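You operate a simulated robot arm through the tools that you are given. There is no shell and no other tool. Be economical: measure what you need, move in short steps, check, and stop when the job is done.

Carry out the task below with a simulated robot arm. There is one attempt and no reset: what you move stays moved.

JOB
Put the sleeve on the top of the island bench away on the top of the goods bench. Put the ink bottle from the top of the coder bench on top of the white film roll on the top of the deep bench. Put the grip plate on the top of the deep bench away on the top of the dryer table. Take the blue bundle and leave it on the shelf of the coder bench. Fetch the wipe from the top of the deep bench and set it on the shelf of the deep bench. Open the right bench drawer, take the label tile from the bottom shelf of the wall rack and leave it in the inside of the right bench drawer, then shut the drawer. The order is free. Set down upright: ink bottle.

The check looks at the end state, three seconds after you hand in, the way a careful person would. Anything else that was tipped, shoved, dropped, spilled or broken makes it a failure.

ROBOT AND FRAMES
A 7-joint arm with a two-finger parallel gripper on a trunk, on a base that drives. Base frame: it is fixed to the floor where the robot stands at the start and does not move with it; the origin is under the middle of the robot, x ahead of it, y to its left, z up; the surface under the hand at the start is at about z = 600. Lengths are in mm, angles in rad, forces in N, time in s.
With the tool pointing down near the work surface it reaches from about 100 to 600 mm from the robot's upright axis, wherever it stands. Its first joint turns from -2.496 to 2.496 rad. Places, roughly: blue bundle (10x5x3 cm) [-500, -2100, 800]; film roll [-1000, -2000, 750]; grip plate [-750, -2000, 750]; ink bottle [-1500, -250, 750]; inside of the right bench drawer [4300, 500, 600]; label tile [2000, -2250, 500]; right bench drawer [4400, 500, 700]; shelf of the coder bench [-1700, 0, 300]; shelf of the deep bench [-700, -2000, 300]; sleeve [500, 0, 750]; top of the dryer table [-4300, 9600, 700]; top of the goods bench [6300, 800, 700]; wipe (9x6x3 cm) [-200, -1900, 800]. Payload 3 kg.
The tool frame sits at the grasp point between the pads (the TCP): z along the fingers, y along the line on which they close. The tips reach 30 mm beyond it. The gripper opens to 110 mm. The fingers are 20 mm wide and 10 mm thick; the gripper's body (48 by 112 mm) begins 55 mm behind the TCP.
Orientation is told as [roll, pitch, yaw] about the base's x, y, z axes, in that order, counted from this pose: with the fingers straight down and closing along the base's y, the tool's x points along the base's -x, its y along +y and its z along -z.

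CONTROLS
- The arm moves only by the tool servo_tool. Its argument "plan" is a list of rows, each an object of numbers (a shift or turn left out is 0, a gripper value left out holds the last): "jaw": the gripper command, from -1 (shut) to 1 (fully open), values between in proportion; "tx", "ty", "tz": the shift along the tool's x, y, z in mm; "rx", "ry", "rz": the turn, a rotation vector about the tool's x, y, z in rad. In form: [{"jaw": .., "tx": .., "ty": .., "tz": .., "rx": .., "ry": .., "rz": ..}, ...]. A call has 1 to 20 rows; each row is the pose to reach, as a shift and turn from the pose commanded when the call began, along the tool's axes at that moment. Each row takes 0.2 s and may step no farther than 50 mm and 0.15 rad from the row before; otherwise, or with a gripper value out of range, the whole call is refused. Where a pose cannot be reached the arm comes as near as it can. A force on the tool above 40 N (or 10 N above the force at the start of the call, whichever is more), or a blocked arm, ends the call early, and 0.2 s more pass. The fingers move at their own pace (about 108 mm/s each) and stop on an object; they squeeze with about 29 N. The grip force told is the motor's: it shows also when the fingers shut on nothing. Time passes only in rows, and 0.2 s behind the last, so rows that repeat a pose let the fingers close. The reply holds the time, the measured pose of the TCP, the force on the tool along the base axes, the opening and the grip force, in the units named above and with some noise, with the torque about the TCP (base axes, N m) and any sound that the robot's microphone picked up.
- Cameras (640 x 400 px; columns grow to the right, rows downward): "scene" is now at [138.8, -7.5, 1628.9]; the picture's right is [-0.14, -0.99, 0.00], its down [-0.91, 0.13, -0.39] and it looks along [0.38, -0.05, -0.92] (base axes); focal length 283 px, centre (320, 200). "wrist" rides on the gripper at [72, 17, -103] in the tool frame; the picture's right is [-0.23, 0.97, 0.00], its down [-0.76, -0.18, -0.62] and it looks along [-0.61, -0.14, 0.78] (tool axes); focal length 222 px, centre (320, 200). There is no depth. A picture from a camera that has moved, and an enlarged one, comes with that camera's place and axes in the base frame and with its lens.
- get_image(camera): a new picture of that camera. The clock stands still meanwhile.
- move_column(by): slides the trunk up (or, below 0, down) by that many mm; the arm and the scene camera ride with it, the base frame stays. It gives what a move gives, with no picture.
- roll_base(legs): drives the robot by 1 to 6 legs, each [ahead, left, turn to the left] in mm, mm and rad, along the robot's own axes; the way and the turn of a leg run together, so that a leg with both is an arc; at most 1500 mm and 3.142 rad a leg. The arm and the cameras ride along, it lands a little off, and it stops where it bumps. It gives what a move gives.
- turn_head(pan, tilt): turns the head with the scene camera to pan (to the left, within 1.501 rad either way) and tilt (down, from -0.506 to 1.204), counted from straight ahead of the robot. It gives what a move gives.
- zoom(camera, box): a new picture of the part [left, top, right, bottom] of that camera's present view, enlarged. The clock stands still meanwhile.
- close_job(): hands the job in; it is judged then, once.

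Go step by step. Nothing tells you exact positions but the pictures and the camera data: compare them with the known pose of the tool, close in by small moves and look again before you grip or let go. The budget is 207 turns and 180 pictures, counting those below and the enlarged ones. Unless the task says otherwise, let go and move clear before handing in.

The tools are called by a JSON object that holds its "name" and its "arguments". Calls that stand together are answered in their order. servo_tool: Moves the arm, as the interface text tells. Its arguments: {"type":"object","properties":{"plan":{"type":"array"}},"required":["plan"]} The other tools are called the same way: move_column (by) slides the trunk up or down; roll_base (legs) drives the base; turn_head (pan, tilt) turns the head that bears the scene camera; get_image (camera) takes a picture; zoom (camera, box) takes an enlarged picture of a part of a camera's view; close_job () hands the job in.

At the start:

```text
t: 0.0
position: [541.3, -85.4, 915.7]
orientation: [0.0, 0.0, 0.002]
contact_force: [0.4, -0.9, -0.6]
moment: [0.0, 0.0, -0.01]
gripper_width: 110.0
finger_force: 0.0
trunk travel left (down, up): [-775.0, 115.0]
robot x, y, heading: [2.5, -0.5, -0.001]
head pan, tilt: [-0.138, 1.173]
```

scene: 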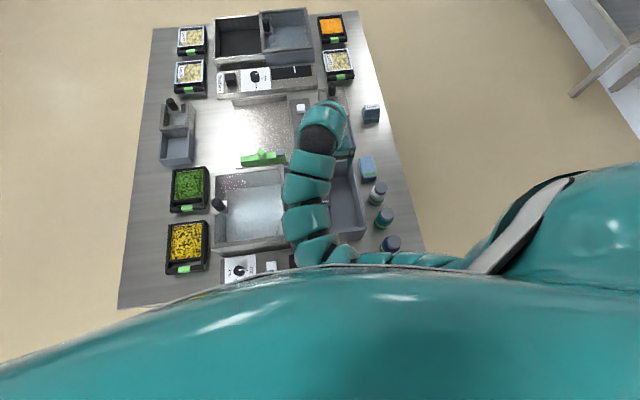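
wrist: 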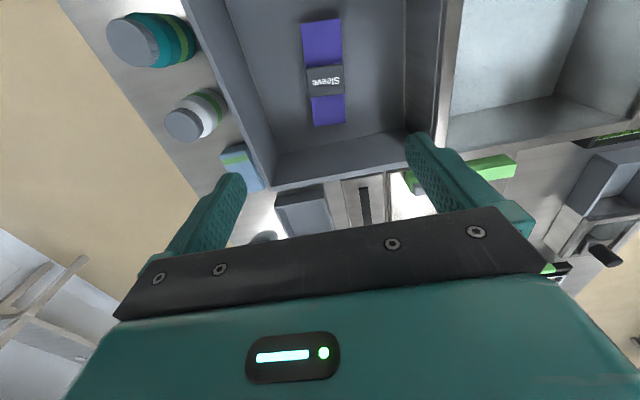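

The wrist picture shows the purple sleeve lying in a basin nearly beneath the hand, at about (535, -75). I'll move down part way, align and look again.

{"name": "servo_tool", "arguments": {"plan": [{"jaw": 1, "tz": 40}, {"tz": 80, "rz": 0.06}, {"tz": 120, "rz": 0.12}, {"tz": 150, "rz": 0.12}]}}

{"name": "get_image", "arguments": {"camera": "wrist"}}

{"name": "zoom", "arguments": {"camera": "scene", "box": [200, 80, 440, 270]}}

```text
t: 1.0
position: [543.6, -84.1, 764.0]
orientation: [-0.001, -0.001, -0.12]
contact_force: [0.4, 0.5, 0.1]
moment: [-0.05, 0.02, 0.03]
gripper_width: 110.2
finger_force: 0.1
trunk travel left (down, up): [-775.0, 115.0]
robot x, y, heading: [3.8, 3.6, -0.0]
head pan, tilt: [-0.138, 1.173]
```

```text
177 pictures are left
camera wrist: at [474.0, -58.9, 867.5], right [0.34, 0.94, 0.0], down [0.73, -0.27, 0.62], along [0.59, -0.21, -0.78], focal length 222 px, centre (320, 200)
```

wrist: 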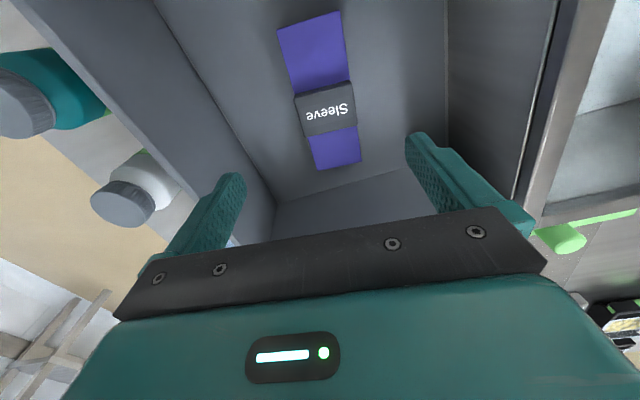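

```text
2.11 times, centred on (320, 175) of scene
camera zoom: at [138.9, -7.6, 1628.9], right [-0.14, -0.99, 0.0], down [-0.91, 0.13, -0.39], along [0.38, -0.05, -0.92], focal length 596 px, centre (320, 253)
```

zoom: 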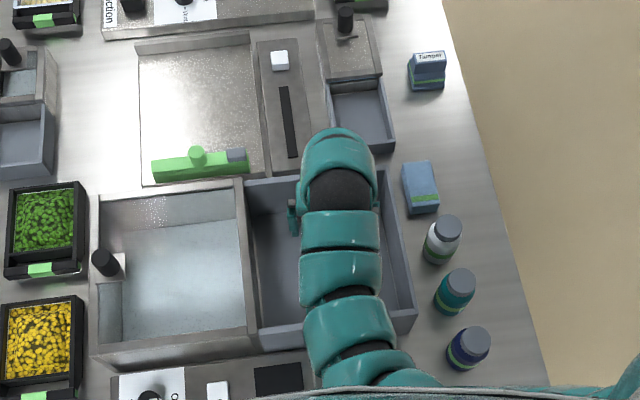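

The sleeve lies at about (548, -78) with its long axis near yaw -0.14, so I'll centre on it and go lower.

{"name": "servo_tool", "arguments": {"plan": [{"tz": 40, "tx": -4, "ty": 6, "rz": 0.02}, {"tz": 80, "tx": -4, "ty": 6, "rz": 0.02}, {"tz": 80, "tx": -4, "ty": 6, "rz": 0.02}]}}

{"name": "get_image", "arguments": {"camera": "wrist"}}

```text
t: 1.8
position: [547.7, -80.7, 684.6]
orientation: [0.0, 0.001, -0.139]
contact_force: [-0.6, 0.5, -0.4]
moment: [-0.01, 0.02, -0.01]
gripper_width: 110.2
finger_force: 0.0
trunk travel left (down, up): [-775.0, 115.0]
robot x, y, heading: [-0.2, 0.1, 0.004]
head pan, tilt: [-0.138, 1.173]
```

```text
175 pictures are left
camera wrist: at [478.4, -53.7, 787.8], right [0.36, 0.93, 0.0], down [0.73, -0.28, 0.62], along [0.58, -0.23, -0.78], focal length 222 px, centre (320, 200)
```

wrist: 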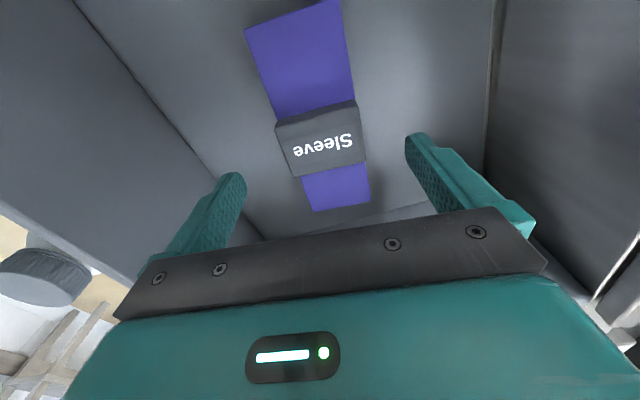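

The label is centred between the fingers, with its top at about z=625. I'll lower in small steps.

{"name": "servo_tool", "arguments": {"plan": [{"tz": 30}, {"tz": 42}, {"tz": 48}, {"tz": 48}]}}

{"name": "get_image", "arguments": {"camera": "wrist"}}

```text
t: 2.8
position: [546.5, -81.9, 636.9]
orientation: [0.0, 0.0, -0.139]
contact_force: [-0.1, 0.4, -0.2]
moment: [-0.02, -0.01, -0.01]
gripper_width: 109.7
finger_force: 0.0
trunk travel left (down, up): [-775.0, 115.0]
robot x, y, heading: [-0.6, -0.9, 0.003]
head pan, tilt: [-0.138, 1.173]
```

```text
174 pictures are left
camera wrist: at [477.9, -54.2, 740.8], right [0.36, 0.93, 0.0], down [0.73, -0.28, 0.62], along [0.58, -0.22, -0.78], focal length 222 px, centre (320, 200)
```

wrist: 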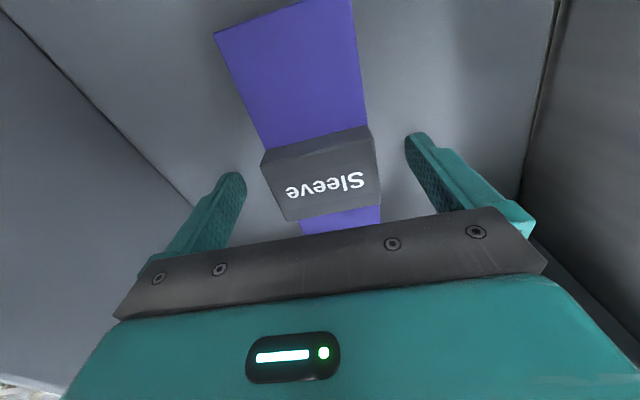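

The band sits squarely between the fingers, so I'll close and lift gently.

{"name": "servo_tool", "arguments": {"plan": [{"jaw": -1}, {"jaw": -1}, {"jaw": -1}, {"jaw": -1, "tz": -10}, {"jaw": -1, "tz": -40}, {"jaw": -1, "tz": -80}]}}

{"name": "get_image", "arguments": {"camera": "wrist"}}

```text
t: 4.2
position: [546.5, -84.3, 717.0]
orientation: [-0.002, 0.0, -0.139]
contact_force: [-0.2, 0.8, 0.1]
moment: [0.01, 0.0, -0.01]
gripper_width: 55.2
finger_force: 28.8
trunk travel left (down, up): [-775.0, 115.0]
robot x, y, heading: [2.2, -1.4, 0.003]
head pan, tilt: [-0.138, 1.173]
```

```text
173 pictures are left
camera wrist: at [477.0, -55.1, 820.6], right [0.36, 0.93, 0.0], down [0.73, -0.28, 0.62], along [0.58, -0.23, -0.78], focal length 222 px, centre (320, 200)
```

wrist: 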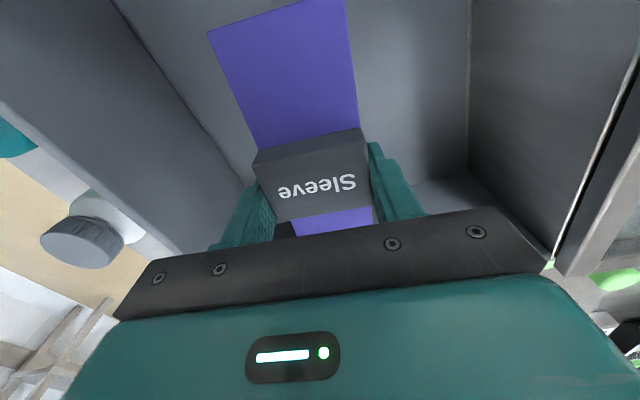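

The sleeve is held, 55 mm wide. I'll lift it clear, draw the arm in, and look around to plan the drive.

{"name": "servo_tool", "arguments": {"plan": [{"tz": -50}, {"tz": -100}, {"tz": -150}, {"tz": -200}, {"tz": -230}, {"tz": -250, "tx": 40}, {"tz": -250, "tx": 80}, {"tz": -250, "tx": 120}, {"tz": -250, "tx": 150}, {"tz": -250, "tx": 150}]}}

{"name": "turn_head", "arguments": {"pan": 0.3, "tilt": 0.25}}

{"name": "get_image", "arguments": {"camera": "scene"}}

{"name": "turn_head", "arguments": {"pan": -1.2, "tilt": 0.4}}

{"name": "get_image", "arguments": {"camera": "scene"}}

```text
t: 6.4
position: [421.5, -59.6, 965.6]
orientation: [-0.001, 0.001, -0.139]
contact_force: [-0.7, 1.1, 0.2]
moment: [-0.04, -0.04, 0.0]
gripper_width: 55.0
finger_force: 29.1
out of reach, approached as far as the arm can: row 9, 10
trunk travel left (down, up): [-775.0, 115.0]
robot x, y, heading: [-0.2, -1.6, 0.001]
head pan, tilt: [-0.138, 1.173]
```

```text
t: 7.6
position: [423.0, -59.5, 965.5]
orientation: [-0.004, 0.003, -0.139]
contact_force: [0.1, -0.4, 0.4]
moment: [-0.01, -0.01, 0.0]
gripper_width: 55.4
finger_force: 29.0
trunk travel left (down, up): [-775.0, 115.0]
robot x, y, heading: [2.2, -2.0, 0.002]
head pan, tilt: [0.3, 0.25]
```

```text
172 pictures are left
camera scene: at [170.6, 28.0, 1704.1], right [0.3, -0.96, 0.0], down [-0.24, -0.07, -0.97], along [0.93, 0.29, -0.25], focal length 283 px, centre (320, 200)
```

scene: 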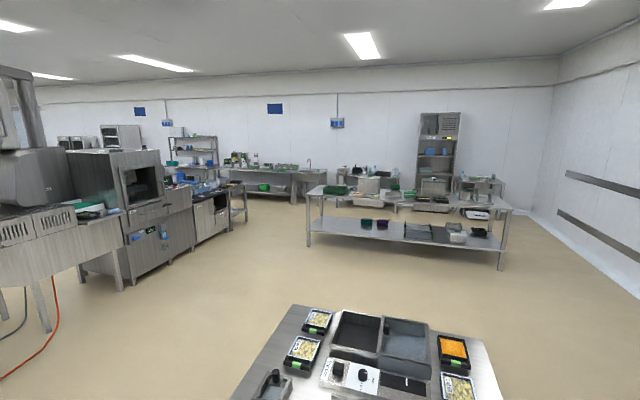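

```text
t: 9.2
position: [422.5, -60.4, 965.4]
orientation: [-0.002, 0.001, -0.14]
contact_force: [0.1, -0.4, -0.3]
moment: [0.04, 0.0, -0.04]
gripper_width: 55.3
finger_force: 29.0
trunk travel left (down, up): [-775.0, 115.0]
robot x, y, heading: [3.1, 2.7, -0.003]
head pan, tilt: [-1.201, 0.4]
```

```text
171 pictures are left
camera scene: at [115.0, -85.9, 1690.2], right [-0.93, -0.36, 0.0], down [-0.14, 0.36, -0.92], along [0.33, -0.86, -0.39], focal length 283 px, centre (320, 200)
```

scene: 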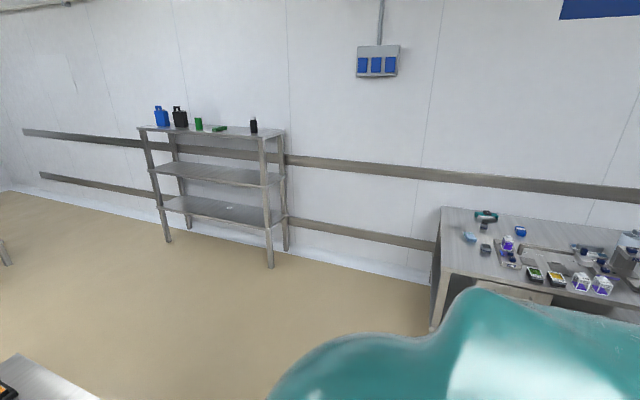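

I can see a large bench around x≈3900–4700 ahead, with benches along the far wall behind it. I'll zoom to tell which bench is which.

{"name": "turn_head", "arguments": {"pan": 0.05, "tilt": 0.2}}

{"name": "zoom", "arguments": {"camera": "scene", "box": [200, 100, 480, 275]}}

```text
t: 10.7
position: [422.7, -60.1, 965.9]
orientation: [-0.003, 0.003, -0.14]
contact_force: [0.0, -0.8, -0.7]
moment: [0.02, 0.01, 0.0]
gripper_width: 55.3
finger_force: 29.0
trunk travel left (down, up): [-775.0, 115.0]
robot x, y, heading: [0.4, 4.2, -0.002]
head pan, tilt: [0.051, 0.201]
```

```text
2.29 times, centred on (340, 188) of scene
camera zoom: at [174.5, 5.1, 1708.7], right [0.05, -1.0, 0.0], down [-0.2, -0.01, -0.98], along [0.98, 0.05, -0.2], focal length 647 px, centre (274, 229)
```

zoom: 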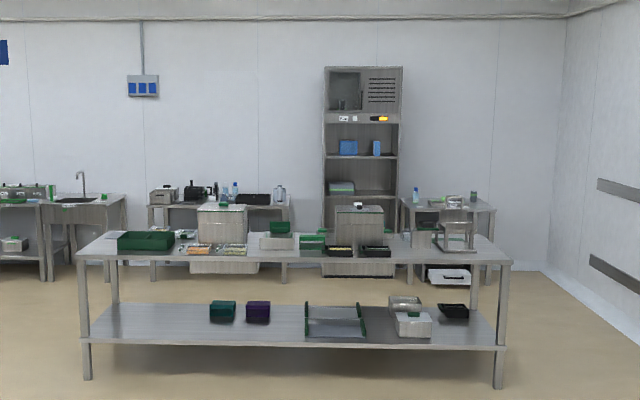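

The goods bench is the one on the far wall at x≈6050+, y 200–1500. I plan to drive left around the island, but first I'll check that side is free.

{"name": "turn_head", "arguments": {"pan": 1.3, "tilt": 0.5}}

{"name": "get_image", "arguments": {"camera": "scene"}}

```text
t: 12.1
position: [424.0, -59.6, 966.0]
orientation: [-0.002, 0.002, -0.139]
contact_force: [-0.1, 0.0, 0.0]
moment: [-0.05, 0.03, 0.01]
gripper_width: 55.4
finger_force: 29.2
trunk travel left (down, up): [-775.0, 115.0]
robot x, y, heading: [0.9, 2.2, -0.001]
head pan, tilt: [1.3, 0.499]
```

```text
169 pictures are left
camera scene: at [105.8, 88.1, 1681.1], right [0.96, -0.27, 0.0], down [-0.13, -0.46, -0.88], along [0.24, 0.85, -0.48], focal length 283 px, centre (320, 200)
```

scene: 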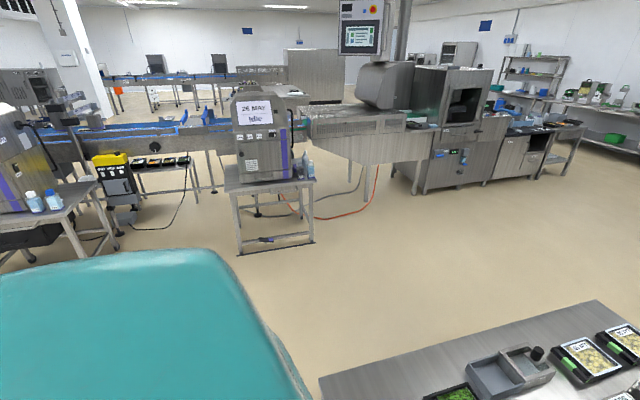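

The left lane is clear up to y≈2200, so I'll drive around the island towards the goods bench aisle.

{"name": "roll_base", "arguments": {"legs": [[0, 1350, 0], [1500, 0, 0], [1500, 650, 0], [1500, 0, 0], [850, 0, 0]]}}

{"name": "turn_head", "arguments": {"pan": -0.6, "tilt": 0.5}}

{"name": "get_image", "arguments": {"camera": "scene"}}

{"name": "turn_head", "arguments": {"pan": -1.45, "tilt": 0.5}}

{"name": "get_image", "arguments": {"camera": "scene"}}

```text
refused: leg 3 is longer than a leg can be; nothing moved
```

```text
t: 13.9
position: [423.0, -61.5, 965.9]
orientation: [-0.002, 0.003, -0.138]
contact_force: [0.4, 0.1, -0.1]
moment: [0.01, -0.04, -0.01]
gripper_width: 55.3
finger_force: 28.6
trunk travel left (down, up): [-775.0, 115.0]
robot x, y, heading: [1.2, 2.7, -0.001]
head pan, tilt: [-0.6, 0.499]
```

```text
168 pictures are left
camera scene: at [156.5, -50.9, 1681.0], right [-0.56, -0.83, 0.0], down [-0.4, 0.27, -0.88], along [0.72, -0.5, -0.48], focal length 283 px, centre (320, 200)
```

scene: 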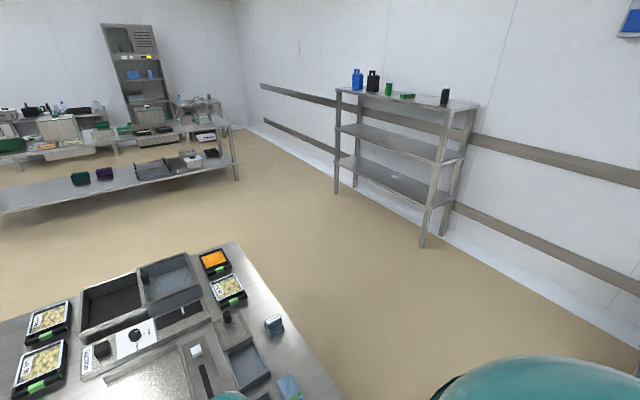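

```text
t: 15.1
position: [423.7, -60.2, 967.0]
orientation: [-0.002, 0.002, -0.14]
contact_force: [-0.1, -0.2, 0.1]
moment: [-0.01, 0.02, -0.01]
gripper_width: 55.3
finger_force: 28.6
trunk travel left (down, up): [-775.0, 115.0]
robot x, y, heading: [-3.5, 0.9, 0.003]
head pan, tilt: [-1.45, 0.499]
```

```text
167 pictures are left
camera scene: at [92.5, -89.9, 1681.0], right [-0.99, -0.12, 0.0], down [-0.06, 0.48, -0.88], along [0.11, -0.87, -0.48], focal length 283 px, centre (320, 200)
```

scene: 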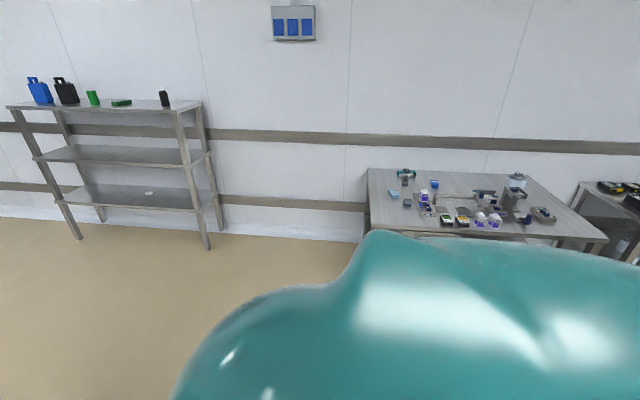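

The third leg was over the limit, so I'll split it.

{"name": "roll_base", "arguments": {"legs": [[0, 1350, 0], [1500, 0, 0], [1300, 650, 0], [1500, 0, 0], [1050, 0, 0]]}}

{"name": "turn_head", "arguments": {"pan": -0.7, "tilt": 0.5}}

{"name": "get_image", "arguments": {"camera": "scene"}}

{"name": "turn_head", "arguments": {"pan": -1.5, "tilt": 0.5}}

{"name": "get_image", "arguments": {"camera": "scene"}}

```text
t: 47.8
position: [5762.6, 1880.7, 965.0]
orientation: [-0.001, 0.0, -0.168]
contact_force: [0.4, -0.2, 0.0]
moment: [0.01, 0.01, 0.02]
gripper_width: 55.5
finger_force: 29.0
trunk travel left (down, up): [-775.0, 115.0]
robot x, y, heading: [5343.4, 1953.2, -0.029]
head pan, tilt: [-1.45, 0.499]
```

```text
t: 48.9
position: [5761.4, 1880.7, 965.8]
orientation: [-0.001, 0.002, -0.17]
contact_force: [0.2, 0.7, -0.3]
moment: [-0.01, 0.01, -0.01]
gripper_width: 55.6
finger_force: 28.7
trunk travel left (down, up): [-775.0, 115.0]
robot x, y, heading: [5341.9, 1955.4, -0.035]
head pan, tilt: [-0.7, 0.499]
```

```text
166 pictures are left
camera scene: at [5490.6, 1891.1, 1681.0], right [-0.67, -0.74, 0.0], down [-0.36, 0.32, -0.88], along [0.65, -0.59, -0.48], focal length 283 px, centre (320, 200)
```

scene: 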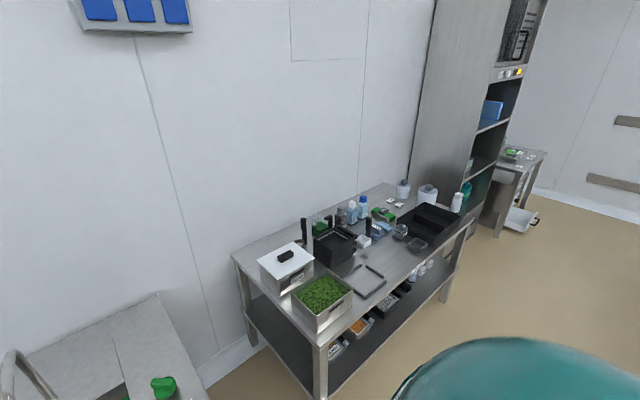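

```text
t: 50.0
position: [5763.0, 1880.7, 966.1]
orientation: [-0.001, 0.002, -0.17]
contact_force: [0.8, 0.0, 0.3]
moment: [-0.01, -0.02, -0.01]
gripper_width: 55.1
finger_force: 29.7
trunk travel left (down, up): [-775.0, 115.0]
robot x, y, heading: [5341.0, 1952.1, -0.032]
head pan, tilt: [-1.499, 0.499]
```

```text
165 pictures are left
camera scene: at [5426.7, 1860.9, 1681.0], right [-1.0, -0.04, 0.0], down [-0.02, 0.48, -0.88], along [0.04, -0.88, -0.48], focal length 283 px, centre (320, 200)
```

scene: 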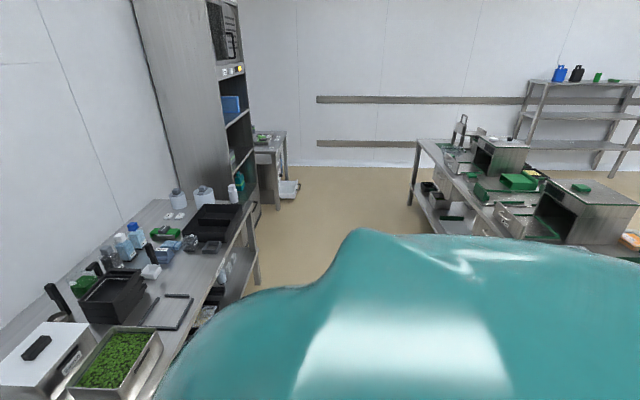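

The goods bench is cluttered, with its front edge at x≈5965. I'll strafe right in front of its middle and look down for a free spot.

{"name": "roll_base", "arguments": {"legs": [[0, -1150, 0.03]]}}

{"name": "turn_head", "arguments": {"pan": 0.0, "tilt": 0.75}}

{"name": "get_image", "arguments": {"camera": "scene"}}

```text
t: 55.8
position: [5740.7, 758.0, 966.8]
orientation: [-0.003, 0.002, -0.148]
contact_force: [0.6, 0.0, -0.5]
moment: [-0.02, 0.0, 0.0]
gripper_width: 55.4
finger_force: 28.9
trunk travel left (down, up): [-775.0, 115.0]
robot x, y, heading: [5318.3, 823.1, -0.005]
head pan, tilt: [-1.499, 0.499]
```

```text
t: 57.4
position: [5740.1, 757.7, 965.7]
orientation: [-0.002, 0.003, -0.148]
contact_force: [0.2, -0.2, 0.3]
moment: [0.02, -0.02, 0.0]
gripper_width: 55.2
finger_force: 29.7
trunk travel left (down, up): [-775.0, 115.0]
robot x, y, heading: [5319.6, 823.2, -0.007]
head pan, tilt: [0.0, 0.75]
```

```text
164 pictures are left
camera scene: at [5483.4, 821.1, 1659.1], right [-0.01, -1.0, 0.0], down [-0.68, 0.01, -0.73], along [0.73, -0.01, -0.68], focal length 283 px, centre (320, 200)
```

scene: 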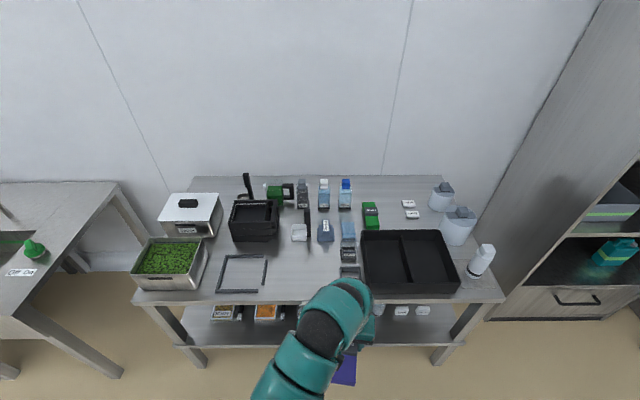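

There's a free patch on the bench around (6090, 880). I'll roll ahead and a little left, then position the hand above it.

{"name": "roll_base", "arguments": {"legs": [[240, 80, 0.005]]}}

{"name": "get_image", "arguments": {"camera": "wrist"}}

{"name": "turn_head", "arguments": {"pan": 0.3, "tilt": 0.95}}

{"name": "get_image", "arguments": {"camera": "scene"}}

```text
t: 59.2
position: [5982.8, 838.3, 965.5]
orientation: [-0.002, 0.003, -0.145]
contact_force: [0.9, 2.0, -0.4]
moment: [-0.01, 0.05, -0.02]
gripper_width: 54.9
finger_force: 28.9
trunk travel left (down, up): [-775.0, 115.0]
robot x, y, heading: [5557.5, 899.7, -0.004]
head pan, tilt: [0.0, 0.75]
```

```text
163 pictures are left
camera wrist: at [5914.8, 866.3, 1068.8], right [0.36, 0.93, 0.0], down [0.73, -0.28, 0.62], along [0.58, -0.23, -0.78], focal length 222 px, centre (320, 200)
```

wrist: 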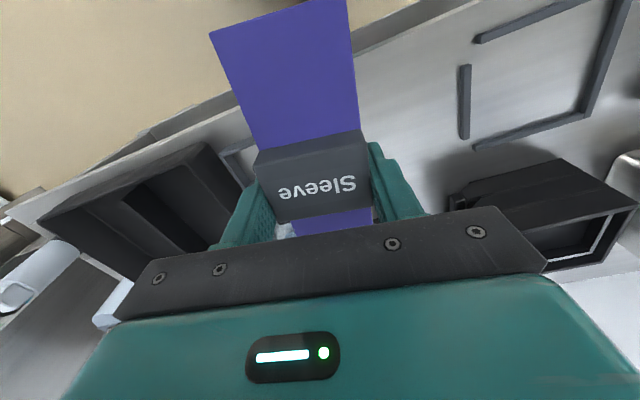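

```text
t: 60.0
position: [5983.9, 838.1, 965.3]
orientation: [-0.003, 0.002, -0.142]
contact_force: [-0.2, -0.5, -0.2]
moment: [-0.03, 0.04, 0.03]
gripper_width: 55.4
finger_force: 29.2
trunk travel left (down, up): [-775.0, 115.0]
robot x, y, heading: [5557.7, 899.9, -0.005]
head pan, tilt: [0.3, 0.949]
```

```text
162 pictures are left
camera scene: at [5711.5, 921.5, 1643.6], right [0.29, -0.96, 0.0], down [-0.78, -0.24, -0.58], along [0.56, 0.17, -0.81], focal length 283 px, centre (320, 200)
```

scene: 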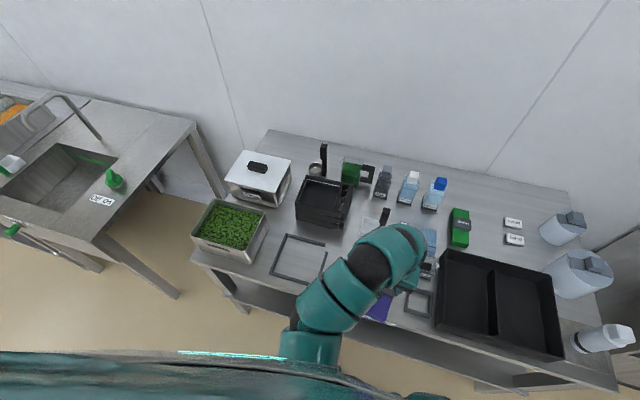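

The free spot spans about y 740–1010, so I'll aim for (6095, 875) and lower part way.

{"name": "servo_tool", "arguments": {"plan": [{"tx": -40, "ty": 20}, {"tx": -80, "ty": 40}, {"tx": -105, "ty": 52, "tz": 20}, {"tx": -105, "ty": 52, "tz": 60}, {"tx": -105, "ty": 52, "tz": 100}, {"tx": -105, "ty": 52, "tz": 130}, {"tx": -105, "ty": 52, "tz": 130}]}}

{"name": "get_image", "arguments": {"camera": "wrist"}}

{"name": "get_image", "arguments": {"camera": "scene"}}

```text
t: 61.6
position: [6094.6, 875.0, 834.8]
orientation: [-0.002, 0.002, -0.142]
contact_force: [0.0, 0.1, -0.3]
moment: [0.0, -0.02, -0.01]
gripper_width: 55.0
finger_force: 29.3
trunk travel left (down, up): [-775.0, 115.0]
robot x, y, heading: [5560.5, 899.7, -0.002]
head pan, tilt: [0.3, 0.949]
```

```text
161 pictures are left
camera wrist: at [6025.9, 903.8, 937.9], right [0.36, 0.93, 0.0], down [0.73, -0.28, 0.62], along [0.58, -0.23, -0.78], focal length 222 px, centre (320, 200)
```

wrist: 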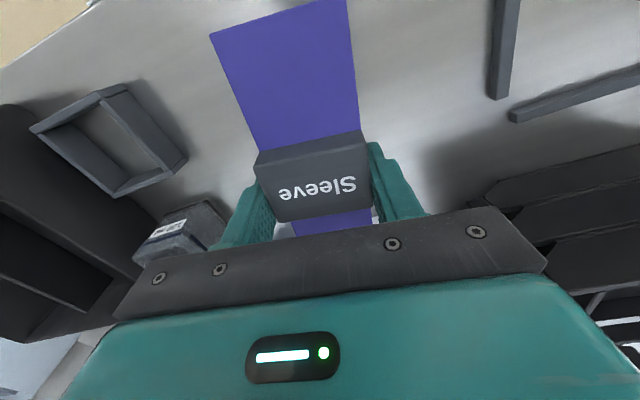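

```text
160 pictures are left
camera scene: at [5711.4, 921.6, 1643.6], right [0.29, -0.96, 0.0], down [-0.78, -0.24, -0.58], along [0.56, 0.17, -0.81], focal length 283 px, centre (320, 200)
```

scene: 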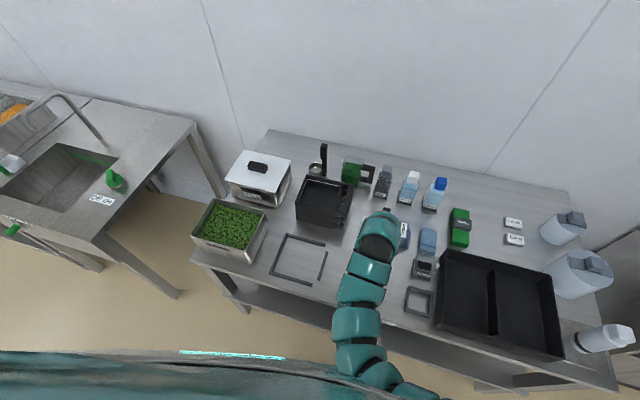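

The patch beneath is clear, so I'll lower gradually until I feel the bench.

{"name": "servo_tool", "arguments": {"plan": [{"tz": 20}, {"tz": 35}, {"tz": 42}, {"tz": 49}, {"tz": 49}]}}

{"name": "get_image", "arguments": {"camera": "wrist"}}

```text
t: 62.8
position: [6095.0, 874.9, 786.5]
orientation: [-0.002, 0.002, -0.143]
contact_force: [-1.0, 0.3, -0.3]
moment: [-0.01, 0.0, 0.02]
gripper_width: 55.2
finger_force: 28.8
trunk travel left (down, up): [-775.0, 115.0]
robot x, y, heading: [5561.2, 897.1, -0.003]
head pan, tilt: [0.3, 0.949]
```

```text
159 pictures are left
camera wrist: at [6024.9, 902.7, 889.8], right [0.36, 0.93, 0.0], down [0.73, -0.28, 0.62], along [0.58, -0.23, -0.78], focal length 222 px, centre (320, 200)
```

wrist: 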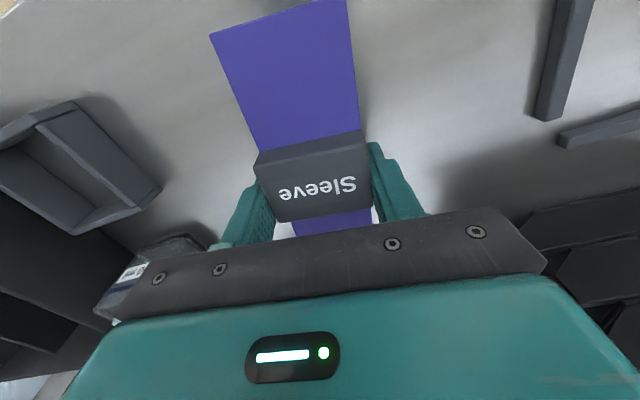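

{"name": "servo_tool", "arguments": {"plan": [{"tz": 5}, {"tz": 10}, {"tz": 14}, {"tz": 18}, {"tz": 22}, {"tz": 26}, {"tz": 30}]}}

{"name": "get_image", "arguments": {"camera": "wrist"}}

```text
t: 63.8
position: [6093.6, 875.9, 775.1]
orientation: [0.003, -0.003, -0.145]
contact_force: [-5.4, -0.9, 24.0]
moment: [-0.04, 0.63, -0.13]
gripper_width: 55.1
finger_force: 29.8
trunk travel left (down, up): [-775.0, 115.0]
robot x, y, heading: [5563.1, 895.5, -0.003]
head pan, tilt: [0.3, 0.949]
stopped in row 4: the force on the tool passed its limit at 48 N (the readings are from after the stop); the commanded pose is now the measured one
```

```text
158 pictures are left
camera wrist: at [6025.2, 903.0, 877.6], right [0.37, 0.93, 0.0], down [0.72, -0.29, 0.63], along [0.58, -0.23, -0.78], focal length 222 px, centre (320, 200)
```

wrist: 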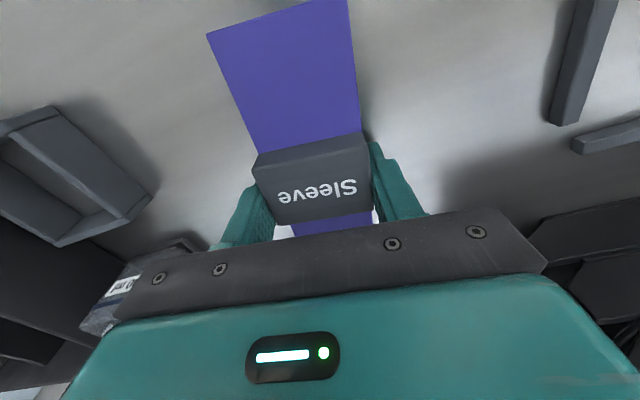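

The sleeve has touched down on the bench top, at z about 740. I'll release and rise.

{"name": "servo_tool", "arguments": {"plan": [{"jaw": 0.3}, {"jaw": 0.6}, {"jaw": 0.6}, {"jaw": 0.6, "tz": -20}, {"tz": -60}, {"tz": -110}, {"tz": -160}, {"tz": -200}]}}

{"name": "get_image", "arguments": {"camera": "wrist"}}

```text
t: 65.5
position: [6093.5, 875.6, 962.4]
orientation: [-0.001, -0.004, -0.145]
contact_force: [-0.4, 0.0, 0.2]
moment: [0.02, -0.04, -0.02]
gripper_width: 88.3
finger_force: 0.1
out of reach, approached as far as the arm can: row 8
trunk travel left (down, up): [-775.0, 115.0]
robot x, y, heading: [5560.5, 900.3, -0.007]
head pan, tilt: [0.3, 0.949]
```

```text
157 pictures are left
camera wrist: at [6024.8, 902.5, 1065.1], right [0.36, 0.93, 0.0], down [0.72, -0.28, 0.63], along [0.58, -0.23, -0.78], focal length 222 px, centre (320, 200)
```

wrist: 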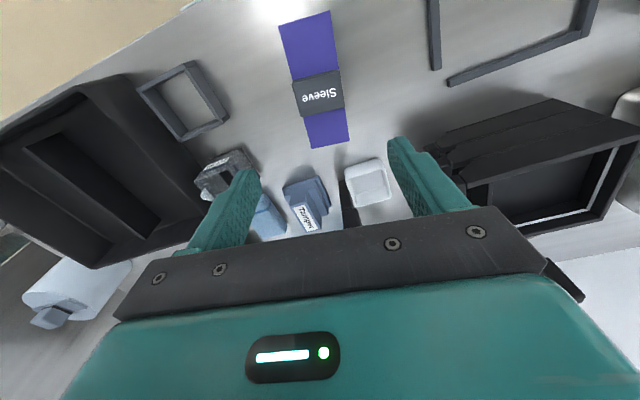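

The sleeve is placed. Next I'll retract, back into the aisle and turn around to look at the right bench's drawer.

{"name": "servo_tool", "arguments": {"plan": [{"tx": 40}, {"tx": 80}, {"tx": 115}, {"tx": 115}]}}

{"name": "roll_base", "arguments": {"legs": [[-240, -300, 0], [0, 0, 3.14]]}}

{"name": "turn_head", "arguments": {"pan": 0.0, "tilt": 0.7}}

{"name": "get_image", "arguments": {"camera": "scene"}}

```text
t: 66.5
position: [5981.6, 893.7, 959.7]
orientation: [0.0, 0.001, -0.146]
contact_force: [0.2, -0.2, 0.2]
moment: [0.0, -0.01, 0.02]
gripper_width: 87.9
finger_force: 0.0
trunk travel left (down, up): [-775.0, 115.0]
robot x, y, heading: [5559.0, 898.5, -0.002]
head pan, tilt: [0.3, 0.949]
```

```text
t: 76.4
position: [4897.3, 597.7, 961.5]
orientation: [0.0, -0.001, 3.021]
contact_force: [0.2, -0.7, 0.4]
moment: [-0.01, 0.02, -0.02]
gripper_width: 88.1
finger_force: 0.0
trunk travel left (down, up): [-775.0, 115.0]
robot x, y, heading: [5318.7, 603.7, -3.12]
head pan, tilt: [0.3, 0.949]
```

```text
t: 77.2
position: [4896.8, 597.9, 961.2]
orientation: [0.001, -0.002, 3.022]
contact_force: [0.7, 0.6, -0.4]
moment: [-0.03, -0.03, 0.0]
gripper_width: 88.1
finger_force: 0.0
trunk travel left (down, up): [-775.0, 115.0]
robot x, y, heading: [5319.0, 600.4, -3.121]
head pan, tilt: [0.0, 0.7]
```

```text
156 pictures are left
camera scene: at [5154.0, 599.0, 1663.3], right [-0.02, 1.0, 0.0], down [0.64, 0.01, -0.76], along [-0.76, -0.02, -0.64], focal length 283 px, centre (320, 200)
```

scene: 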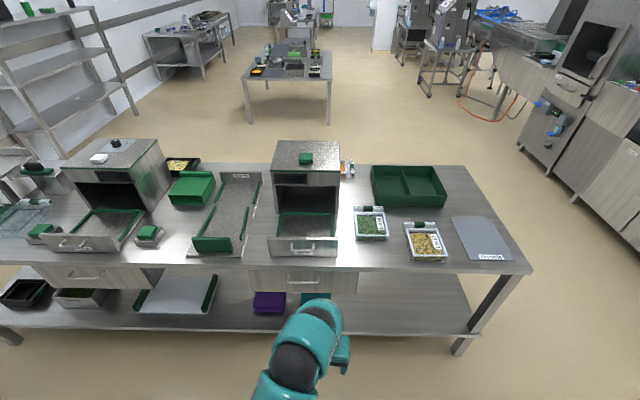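

The bench drawer's handle is at about (4490, 511, 681), facing me. I'll zoom on it and turn the gripper so the fingers close vertically, ready for a horizontal approach.

{"name": "zoom", "arguments": {"camera": "scene", "box": [230, 210, 380, 304]}}

{"name": "servo_tool", "arguments": {"plan": [{"jaw": 0.6, "tx": -20, "rz": 0.145}, {"tx": -40, "rz": 0.29}, {"tx": -60, "rz": 0.435}, {"tx": -80, "rz": 0.58}, {"tx": -100, "rz": 0.725}, {"tx": -100, "rz": 0.87}, {"tx": -100, "rz": 1.015}, {"tx": -100, "rz": 1.16}, {"tx": -100, "rz": 1.305}, {"tx": -100, "rz": 1.451}, {"tx": -100, "rz": 1.451}]}}

```text
4.26 times, centred on (305, 257) of scene
camera zoom: at [5154.0, 599.0, 1663.3], right [-0.02, 1.0, 0.0], down [0.64, 0.01, -0.76], along [-0.76, -0.02, -0.64], focal length 1204 px, centre (384, -43)
```

zoom: 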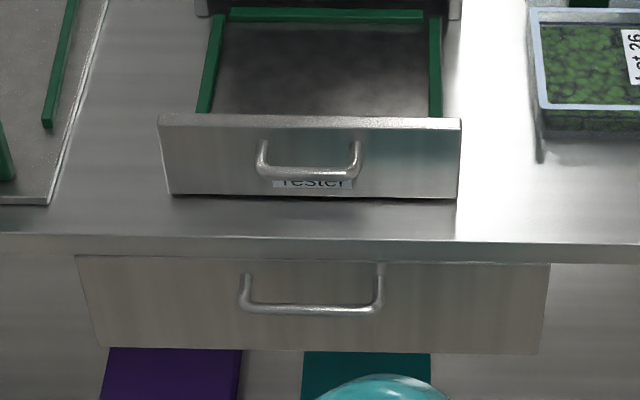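

```text
t: 79.6
position: [4797.6, 610.8, 960.3]
orientation: [0.003, -0.003, 1.567]
contact_force: [-0.5, -0.5, -1.2]
moment: [0.03, 0.02, 0.02]
gripper_width: 87.9
finger_force: 0.0
trunk travel left (down, up): [-775.0, 115.0]
robot x, y, heading: [5318.2, 600.9, -3.119]
head pan, tilt: [0.0, 0.7]
```

The handle bar is around (4508, 511, 690). Now I'll pitch the gripper to horizontal, pointing at the bench.

{"name": "servo_tool", "arguments": {"plan": [{"jaw": 0.6, "rx": -0.145}, {"rx": -0.29}, {"rx": -0.435}, {"rx": -0.58}, {"rx": -0.725}, {"rx": -0.87}, {"rx": -1.015}, {"rx": -1.16}, {"rx": -1.305}, {"rx": -1.45}, {"rx": -1.571}, {"rx": -1.571}]}}

{"name": "get_image", "arguments": {"camera": "wrist"}}

```text
t: 82.2
position: [4797.9, 608.2, 959.7]
orientation: [1.573, 0.001, 1.57]
contact_force: [0.3, 0.7, 0.1]
moment: [-0.01, 0.0, 0.02]
gripper_width: 88.1
finger_force: 0.0
trunk travel left (down, up): [-775.0, 115.0]
robot x, y, heading: [5319.6, 602.5, -3.12]
head pan, tilt: [0.0, 0.7]
```

```text
154 pictures are left
camera wrist: at [4902.0, 537.4, 976.7], right [0.0, 0.23, 0.97], down [0.62, 0.76, -0.18], along [-0.78, 0.61, -0.14], focal length 222 px, centre (320, 200)
```

wrist: 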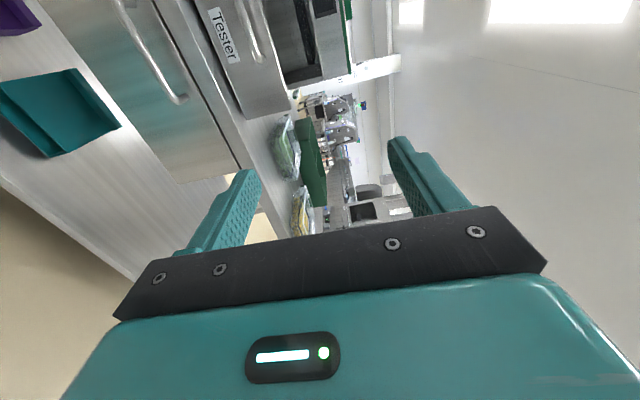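

Horizontal pose reached. I'll lower the trunk to handle height and check.

{"name": "move_column", "arguments": {"by": -270}}

{"name": "servo_tool", "arguments": {"plan": [{"tx": 30}, {"tx": 60}, {"tx": 97}, {"tx": 97}]}}

{"name": "get_image", "arguments": {"camera": "wrist"}}

{"name": "get_image", "arguments": {"camera": "scene"}}

```text
t: 84.9
position: [4796.3, 608.3, 689.3]
orientation: [1.571, 0.0, 1.572]
contact_force: [-0.2, -0.1, -0.4]
moment: [0.01, 0.01, 0.02]
gripper_width: 88.2
finger_force: 0.1
trunk travel left (down, up): [-505.0, 385.0]
robot x, y, heading: [5320.3, 599.7, -3.118]
head pan, tilt: [0.0, 0.7]
```

```text
t: 85.9
position: [4797.4, 513.3, 690.5]
orientation: [1.575, 0.0, 1.569]
contact_force: [0.1, -0.2, 0.3]
moment: [0.01, -0.04, 0.01]
gripper_width: 88.0
finger_force: 0.0
trunk travel left (down, up): [-505.0, 385.0]
robot x, y, heading: [5315.8, 604.1, -3.117]
head pan, tilt: [0.0, 0.7]
```

```text
153 pictures are left
camera wrist: at [4902.5, 440.9, 706.3], right [0.0, 0.23, 0.97], down [0.62, 0.76, -0.18], along [-0.78, 0.61, -0.14], focal length 222 px, centre (320, 200)
```

wrist: 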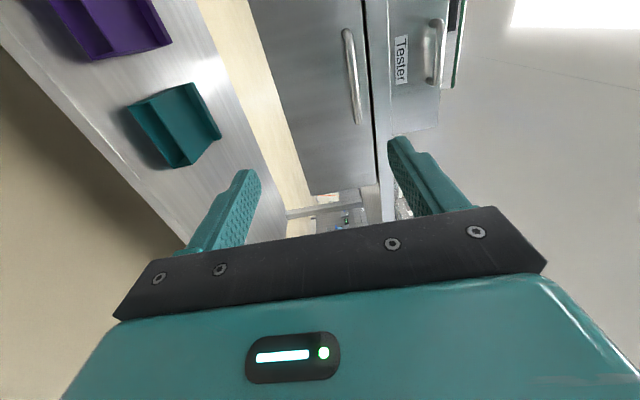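

```text
152 pictures are left
camera scene: at [5154.0, 599.0, 1393.3], right [-0.02, 1.0, 0.0], down [0.64, 0.01, -0.76], along [-0.76, -0.02, -0.64], focal length 283 px, centre (320, 200)
```

scene: 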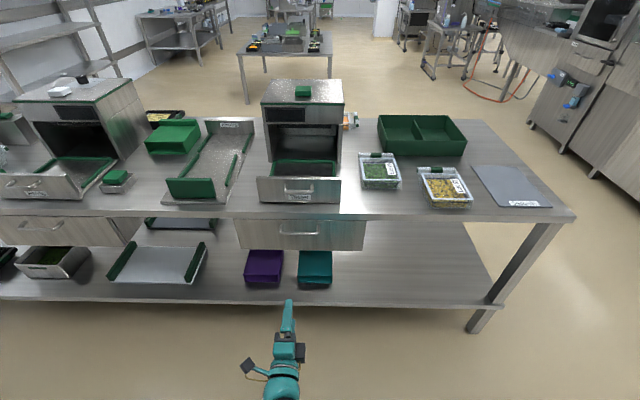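

Combining three views, the bar is at about (4540, 510, 738), higher than my first guess. I'll raise the hand 48 mm and roll forward, then recheck.

{"name": "servo_tool", "arguments": {"plan": [{"ty": 25, "jaw": 0.6}, {"ty": 48}, {"ty": 48}]}}

{"name": "roll_base", "arguments": {"legs": [[160, 0, 0]]}}

{"name": "get_image", "arguments": {"camera": "wrist"}}

{"name": "zoom", "arguments": {"camera": "scene", "box": [200, 200, 400, 400]}}

```text
t: 86.7
position: [4799.3, 513.7, 738.7]
orientation: [1.574, -0.002, 1.572]
contact_force: [0.0, 0.6, -0.2]
moment: [0.01, 0.01, 0.03]
gripper_width: 88.0
finger_force: 0.0
trunk travel left (down, up): [-505.0, 385.0]
robot x, y, heading: [5313.6, 603.1, -3.122]
head pan, tilt: [0.0, 0.7]
```

```text
t: 88.2
position: [4636.0, 513.0, 737.3]
orientation: [1.573, 0.0, 1.565]
contact_force: [-0.5, -0.3, 0.5]
moment: [0.01, -0.01, -0.01]
gripper_width: 88.1
finger_force: 0.1
trunk travel left (down, up): [-505.0, 385.0]
robot x, y, heading: [5157.5, 597.4, -3.128]
head pan, tilt: [0.0, 0.7]
```

```text
151 pictures are left
camera wrist: at [4739.0, 440.2, 753.8], right [0.0, 0.23, 0.97], down [0.63, 0.76, -0.18], along [-0.78, 0.61, -0.14], focal length 222 px, centre (320, 200)
```

wrist: 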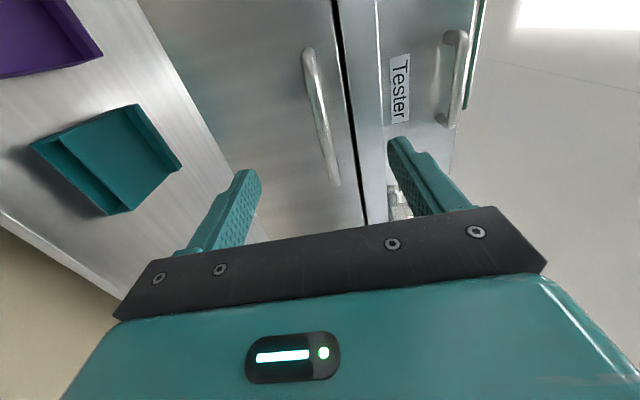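

```text
2.00 times, centred on (300, 300) of scene
camera zoom: at [4991.5, 596.9, 1393.3], right [-0.02, 1.0, 0.0], down [0.64, 0.01, -0.76], along [-0.76, -0.01, -0.64], focal length 566 px, centre (360, 0)
```

zoom: 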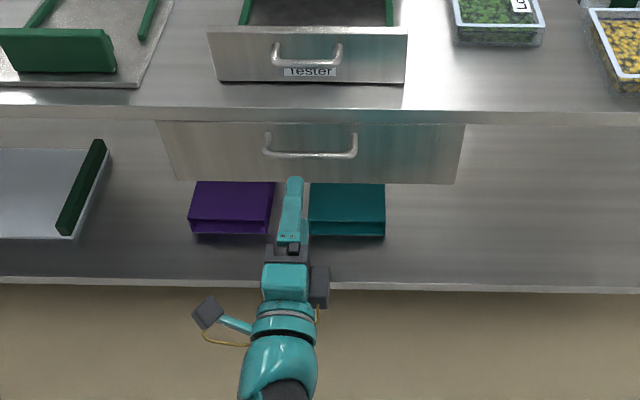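

The bar refines to (4544, 511, 742). I'll advance and close on it.

{"name": "servo_tool", "arguments": {"plan": [{"ty": 4, "tz": 30}, {"ty": 4, "tz": 55}, {"ty": 4, "tz": 78}, {"ty": 4, "tz": 78}]}}

{"name": "get_image", "arguments": {"camera": "wrist"}}

```text
t: 89.2
position: [4558.0, 514.0, 741.8]
orientation: [1.573, -0.001, 1.565]
contact_force: [0.2, 0.0, -0.1]
moment: [-0.04, -0.01, 0.0]
gripper_width: 88.0
finger_force: 0.0
trunk travel left (down, up): [-505.0, 385.0]
robot x, y, heading: [5157.6, 598.0, -3.126]
head pan, tilt: [0.0, 0.7]
```

```text
149 pictures are left
camera wrist: at [4660.8, 441.2, 757.7], right [0.0, 0.23, 0.97], down [0.63, 0.76, -0.18], along [-0.78, 0.61, -0.14], focal length 222 px, centre (320, 200)
```

wrist: 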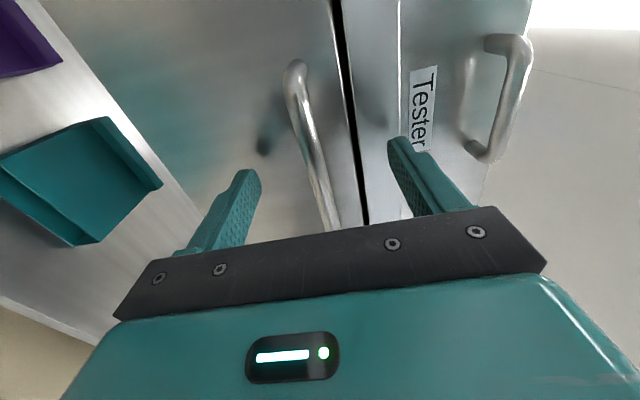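

{"name": "servo_tool", "arguments": {"plan": [{"jaw": -1}, {"jaw": -1}, {"jaw": -1}, {"jaw": -1}]}}

{"name": "get_image", "arguments": {"camera": "wrist"}}

```text
t: 90.2
position: [4558.6, 512.9, 740.9]
orientation: [1.57, 0.001, 1.565]
contact_force: [5.8, 3.6, -15.3]
moment: [-0.05, -0.25, -0.35]
gripper_width: 11.5
finger_force: 45.2
trunk travel left (down, up): [-505.0, 385.0]
robot x, y, heading: [5151.7, 598.3, -3.129]
head pan, tilt: [0.0, 0.7]
```

```text
148 pictures are left
camera wrist: at [4661.0, 441.1, 756.8], right [0.0, 0.23, 0.97], down [0.63, 0.76, -0.18], along [-0.78, 0.61, -0.14], focal length 222 px, centre (320, 200)
```

wrist: 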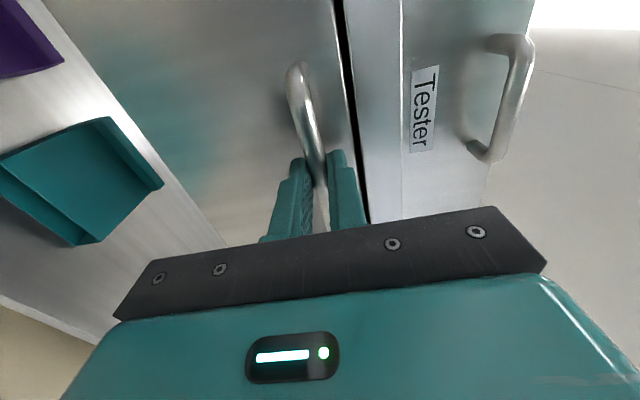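

The bar is gripped. I'll pull the drawer straight out.

{"name": "servo_tool", "arguments": {"plan": [{"ty": -2, "tz": -10}, {"ty": -2, "tz": -30}, {"ty": -2, "tz": -55}, {"ty": -2, "tz": -80}, {"ty": -2, "tz": -105}, {"ty": -2, "tz": -130}, {"ty": -2, "tz": -155}, {"ty": -2, "tz": -180}, {"ty": -2, "tz": -205}, {"ty": -2, "tz": -230}, {"ty": -2, "tz": -230}]}}

{"name": "get_image", "arguments": {"camera": "scene"}}

```text
t: 91.6
position: [4671.1, 513.4, 740.2]
orientation: [1.571, 0.024, 1.546]
contact_force: [1.5, 1.5, -64.2]
moment: [0.88, -1.04, 0.17]
gripper_width: 11.9
finger_force: 44.3
trunk travel left (down, up): [-505.0, 385.0]
robot x, y, heading: [5155.6, 593.1, -3.125]
head pan, tilt: [0.0, 0.7]
stopped in row 7: the force on the tool passed its limit at 68 N (the readings are from after the stop); the commanded pose is now the measured one
```

```text
147 pictures are left
camera scene: at [4979.6, 593.6, 1389.7], right [-0.02, 1.0, 0.0], down [0.65, 0.01, -0.76], along [-0.76, -0.01, -0.65], focal length 283 px, centre (320, 200)
```

scene: 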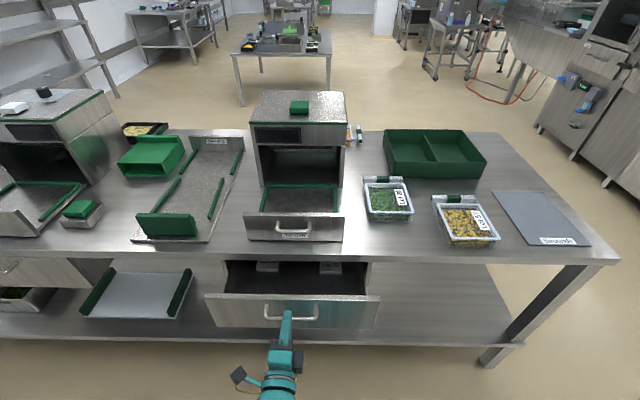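

The drawer is out about 113 mm, but there's vertical strain on the hand. I'll ease down slightly and continue.

{"name": "servo_tool", "arguments": {"plan": [{"ty": -2}, {"ty": -4}]}}

```text
t: 92.2
position: [4670.7, 513.2, 740.4]
orientation: [1.574, 0.023, 1.544]
contact_force: [-1.4, -5.4, -50.6]
moment: [0.79, -0.87, 0.2]
gripper_width: 12.0
finger_force: 45.1
trunk travel left (down, up): [-505.0, 385.0]
robot x, y, heading: [5156.4, 597.8, -3.127]
head pan, tilt: [0.0, 0.7]
```

{"name": "servo_tool", "arguments": {"plan": [{"jaw": -0.6}, {"jaw": -0.6}, {"jaw": -0.6}]}}

{"name": "get_image", "arguments": {"camera": "wrist"}}

```text
t: 93.0
position: [4670.2, 512.8, 740.5]
orientation: [1.577, 0.02, 1.541]
contact_force: [-0.1, -0.9, -0.7]
moment: [-0.04, -0.01, 0.03]
gripper_width: 21.8
finger_force: 0.1
trunk travel left (down, up): [-505.0, 385.0]
robot x, y, heading: [5153.2, 600.4, -3.125]
head pan, tilt: [0.0, 0.7]
```

```text
146 pictures are left
camera wrist: at [4772.7, 439.0, 758.6], right [0.01, 0.25, 0.97], down [0.64, 0.74, -0.2], along [-0.76, 0.63, -0.15], focal length 222 px, centre (320, 200)
```

wrist: 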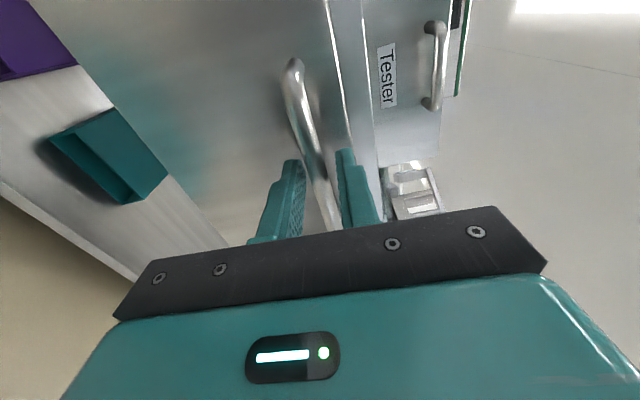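

Strain is released. I'll grip again and continue pulling.

{"name": "servo_tool", "arguments": {"plan": [{"jaw": -1, "ty": 1}, {"jaw": -1, "ty": 1}, {"tz": -20, "ty": 1}, {"tz": -45}, {"tz": -70}, {"tz": -95}, {"tz": -95}]}}

```text
t: 93.7
position: [4670.2, 513.9, 739.8]
orientation: [1.569, 0.036, 1.54]
contact_force: [-2.0, -1.9, -32.8]
moment: [0.78, -0.58, 0.66]
gripper_width: 12.2
finger_force: 45.0
trunk travel left (down, up): [-505.0, 385.0]
robot x, y, heading: [5154.8, 600.3, -3.122]
head pan, tilt: [0.0, 0.7]
stopped in row 3: the force on the tool passed its limit at 62 N (the readings are from after the stop); the commanded pose is now the measured one
```

Strain builds at once, so the drawer may be near its stop or my grip is skewed. I'll release, realign the hand and look closely at the drawer.

{"name": "servo_tool", "arguments": {"plan": [{"jaw": -0.5}, {"jaw": -0.5}, {"jaw": -0.5, "ty": -3, "rz": -0.03, "ry": 0.03}, {"jaw": -0.5, "ty": -3, "rz": -0.03, "ry": 0.03}]}}

{"name": "turn_head", "arguments": {"pan": 0.1, "tilt": 0.95}}

{"name": "get_image", "arguments": {"camera": "scene"}}

{"name": "get_image", "arguments": {"camera": "wrist"}}

```text
t: 94.7
position: [4668.0, 516.1, 741.6]
orientation: [1.574, 0.007, 1.557]
contact_force: [-0.4, -0.1, -0.3]
moment: [0.0, -0.01, 0.01]
gripper_width: 27.6
finger_force: 0.1
trunk travel left (down, up): [-505.0, 385.0]
robot x, y, heading: [5153.6, 597.1, -3.12]
head pan, tilt: [0.0, 0.7]
```

```text
t: 95.5
position: [4667.3, 516.9, 739.4]
orientation: [1.574, 0.003, 1.56]
contact_force: [-0.3, 0.0, -0.5]
moment: [-0.02, 0.01, 0.0]
gripper_width: 27.5
finger_force: 0.0
trunk travel left (down, up): [-505.0, 385.0]
robot x, y, heading: [5154.3, 600.1, -3.122]
head pan, tilt: [0.099, 0.949]
```

```text
145 pictures are left
camera scene: at [4992.0, 585.6, 1372.4], right [-0.11, 0.99, 0.0], down [0.81, 0.1, -0.57], along [-0.57, -0.06, -0.82], focal length 283 px, centre (320, 200)
```

scene: 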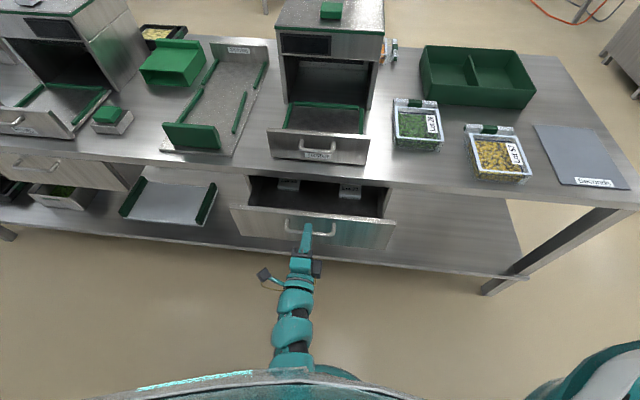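

```text
144 pictures are left
camera wrist: at [4770.8, 444.2, 755.9], right [0.01, 0.23, 0.97], down [0.63, 0.75, -0.18], along [-0.77, 0.62, -0.14], focal length 222 px, centre (320, 200)
```

wrist: 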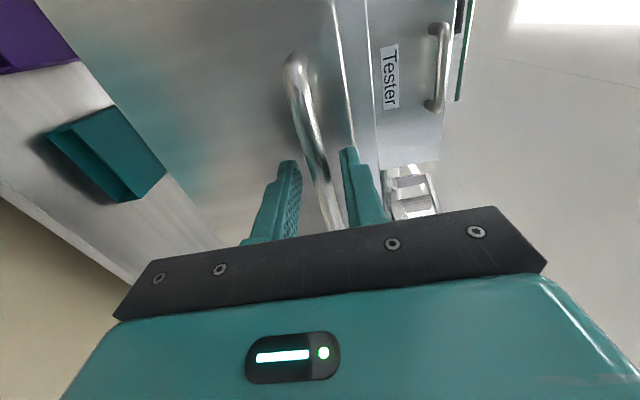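

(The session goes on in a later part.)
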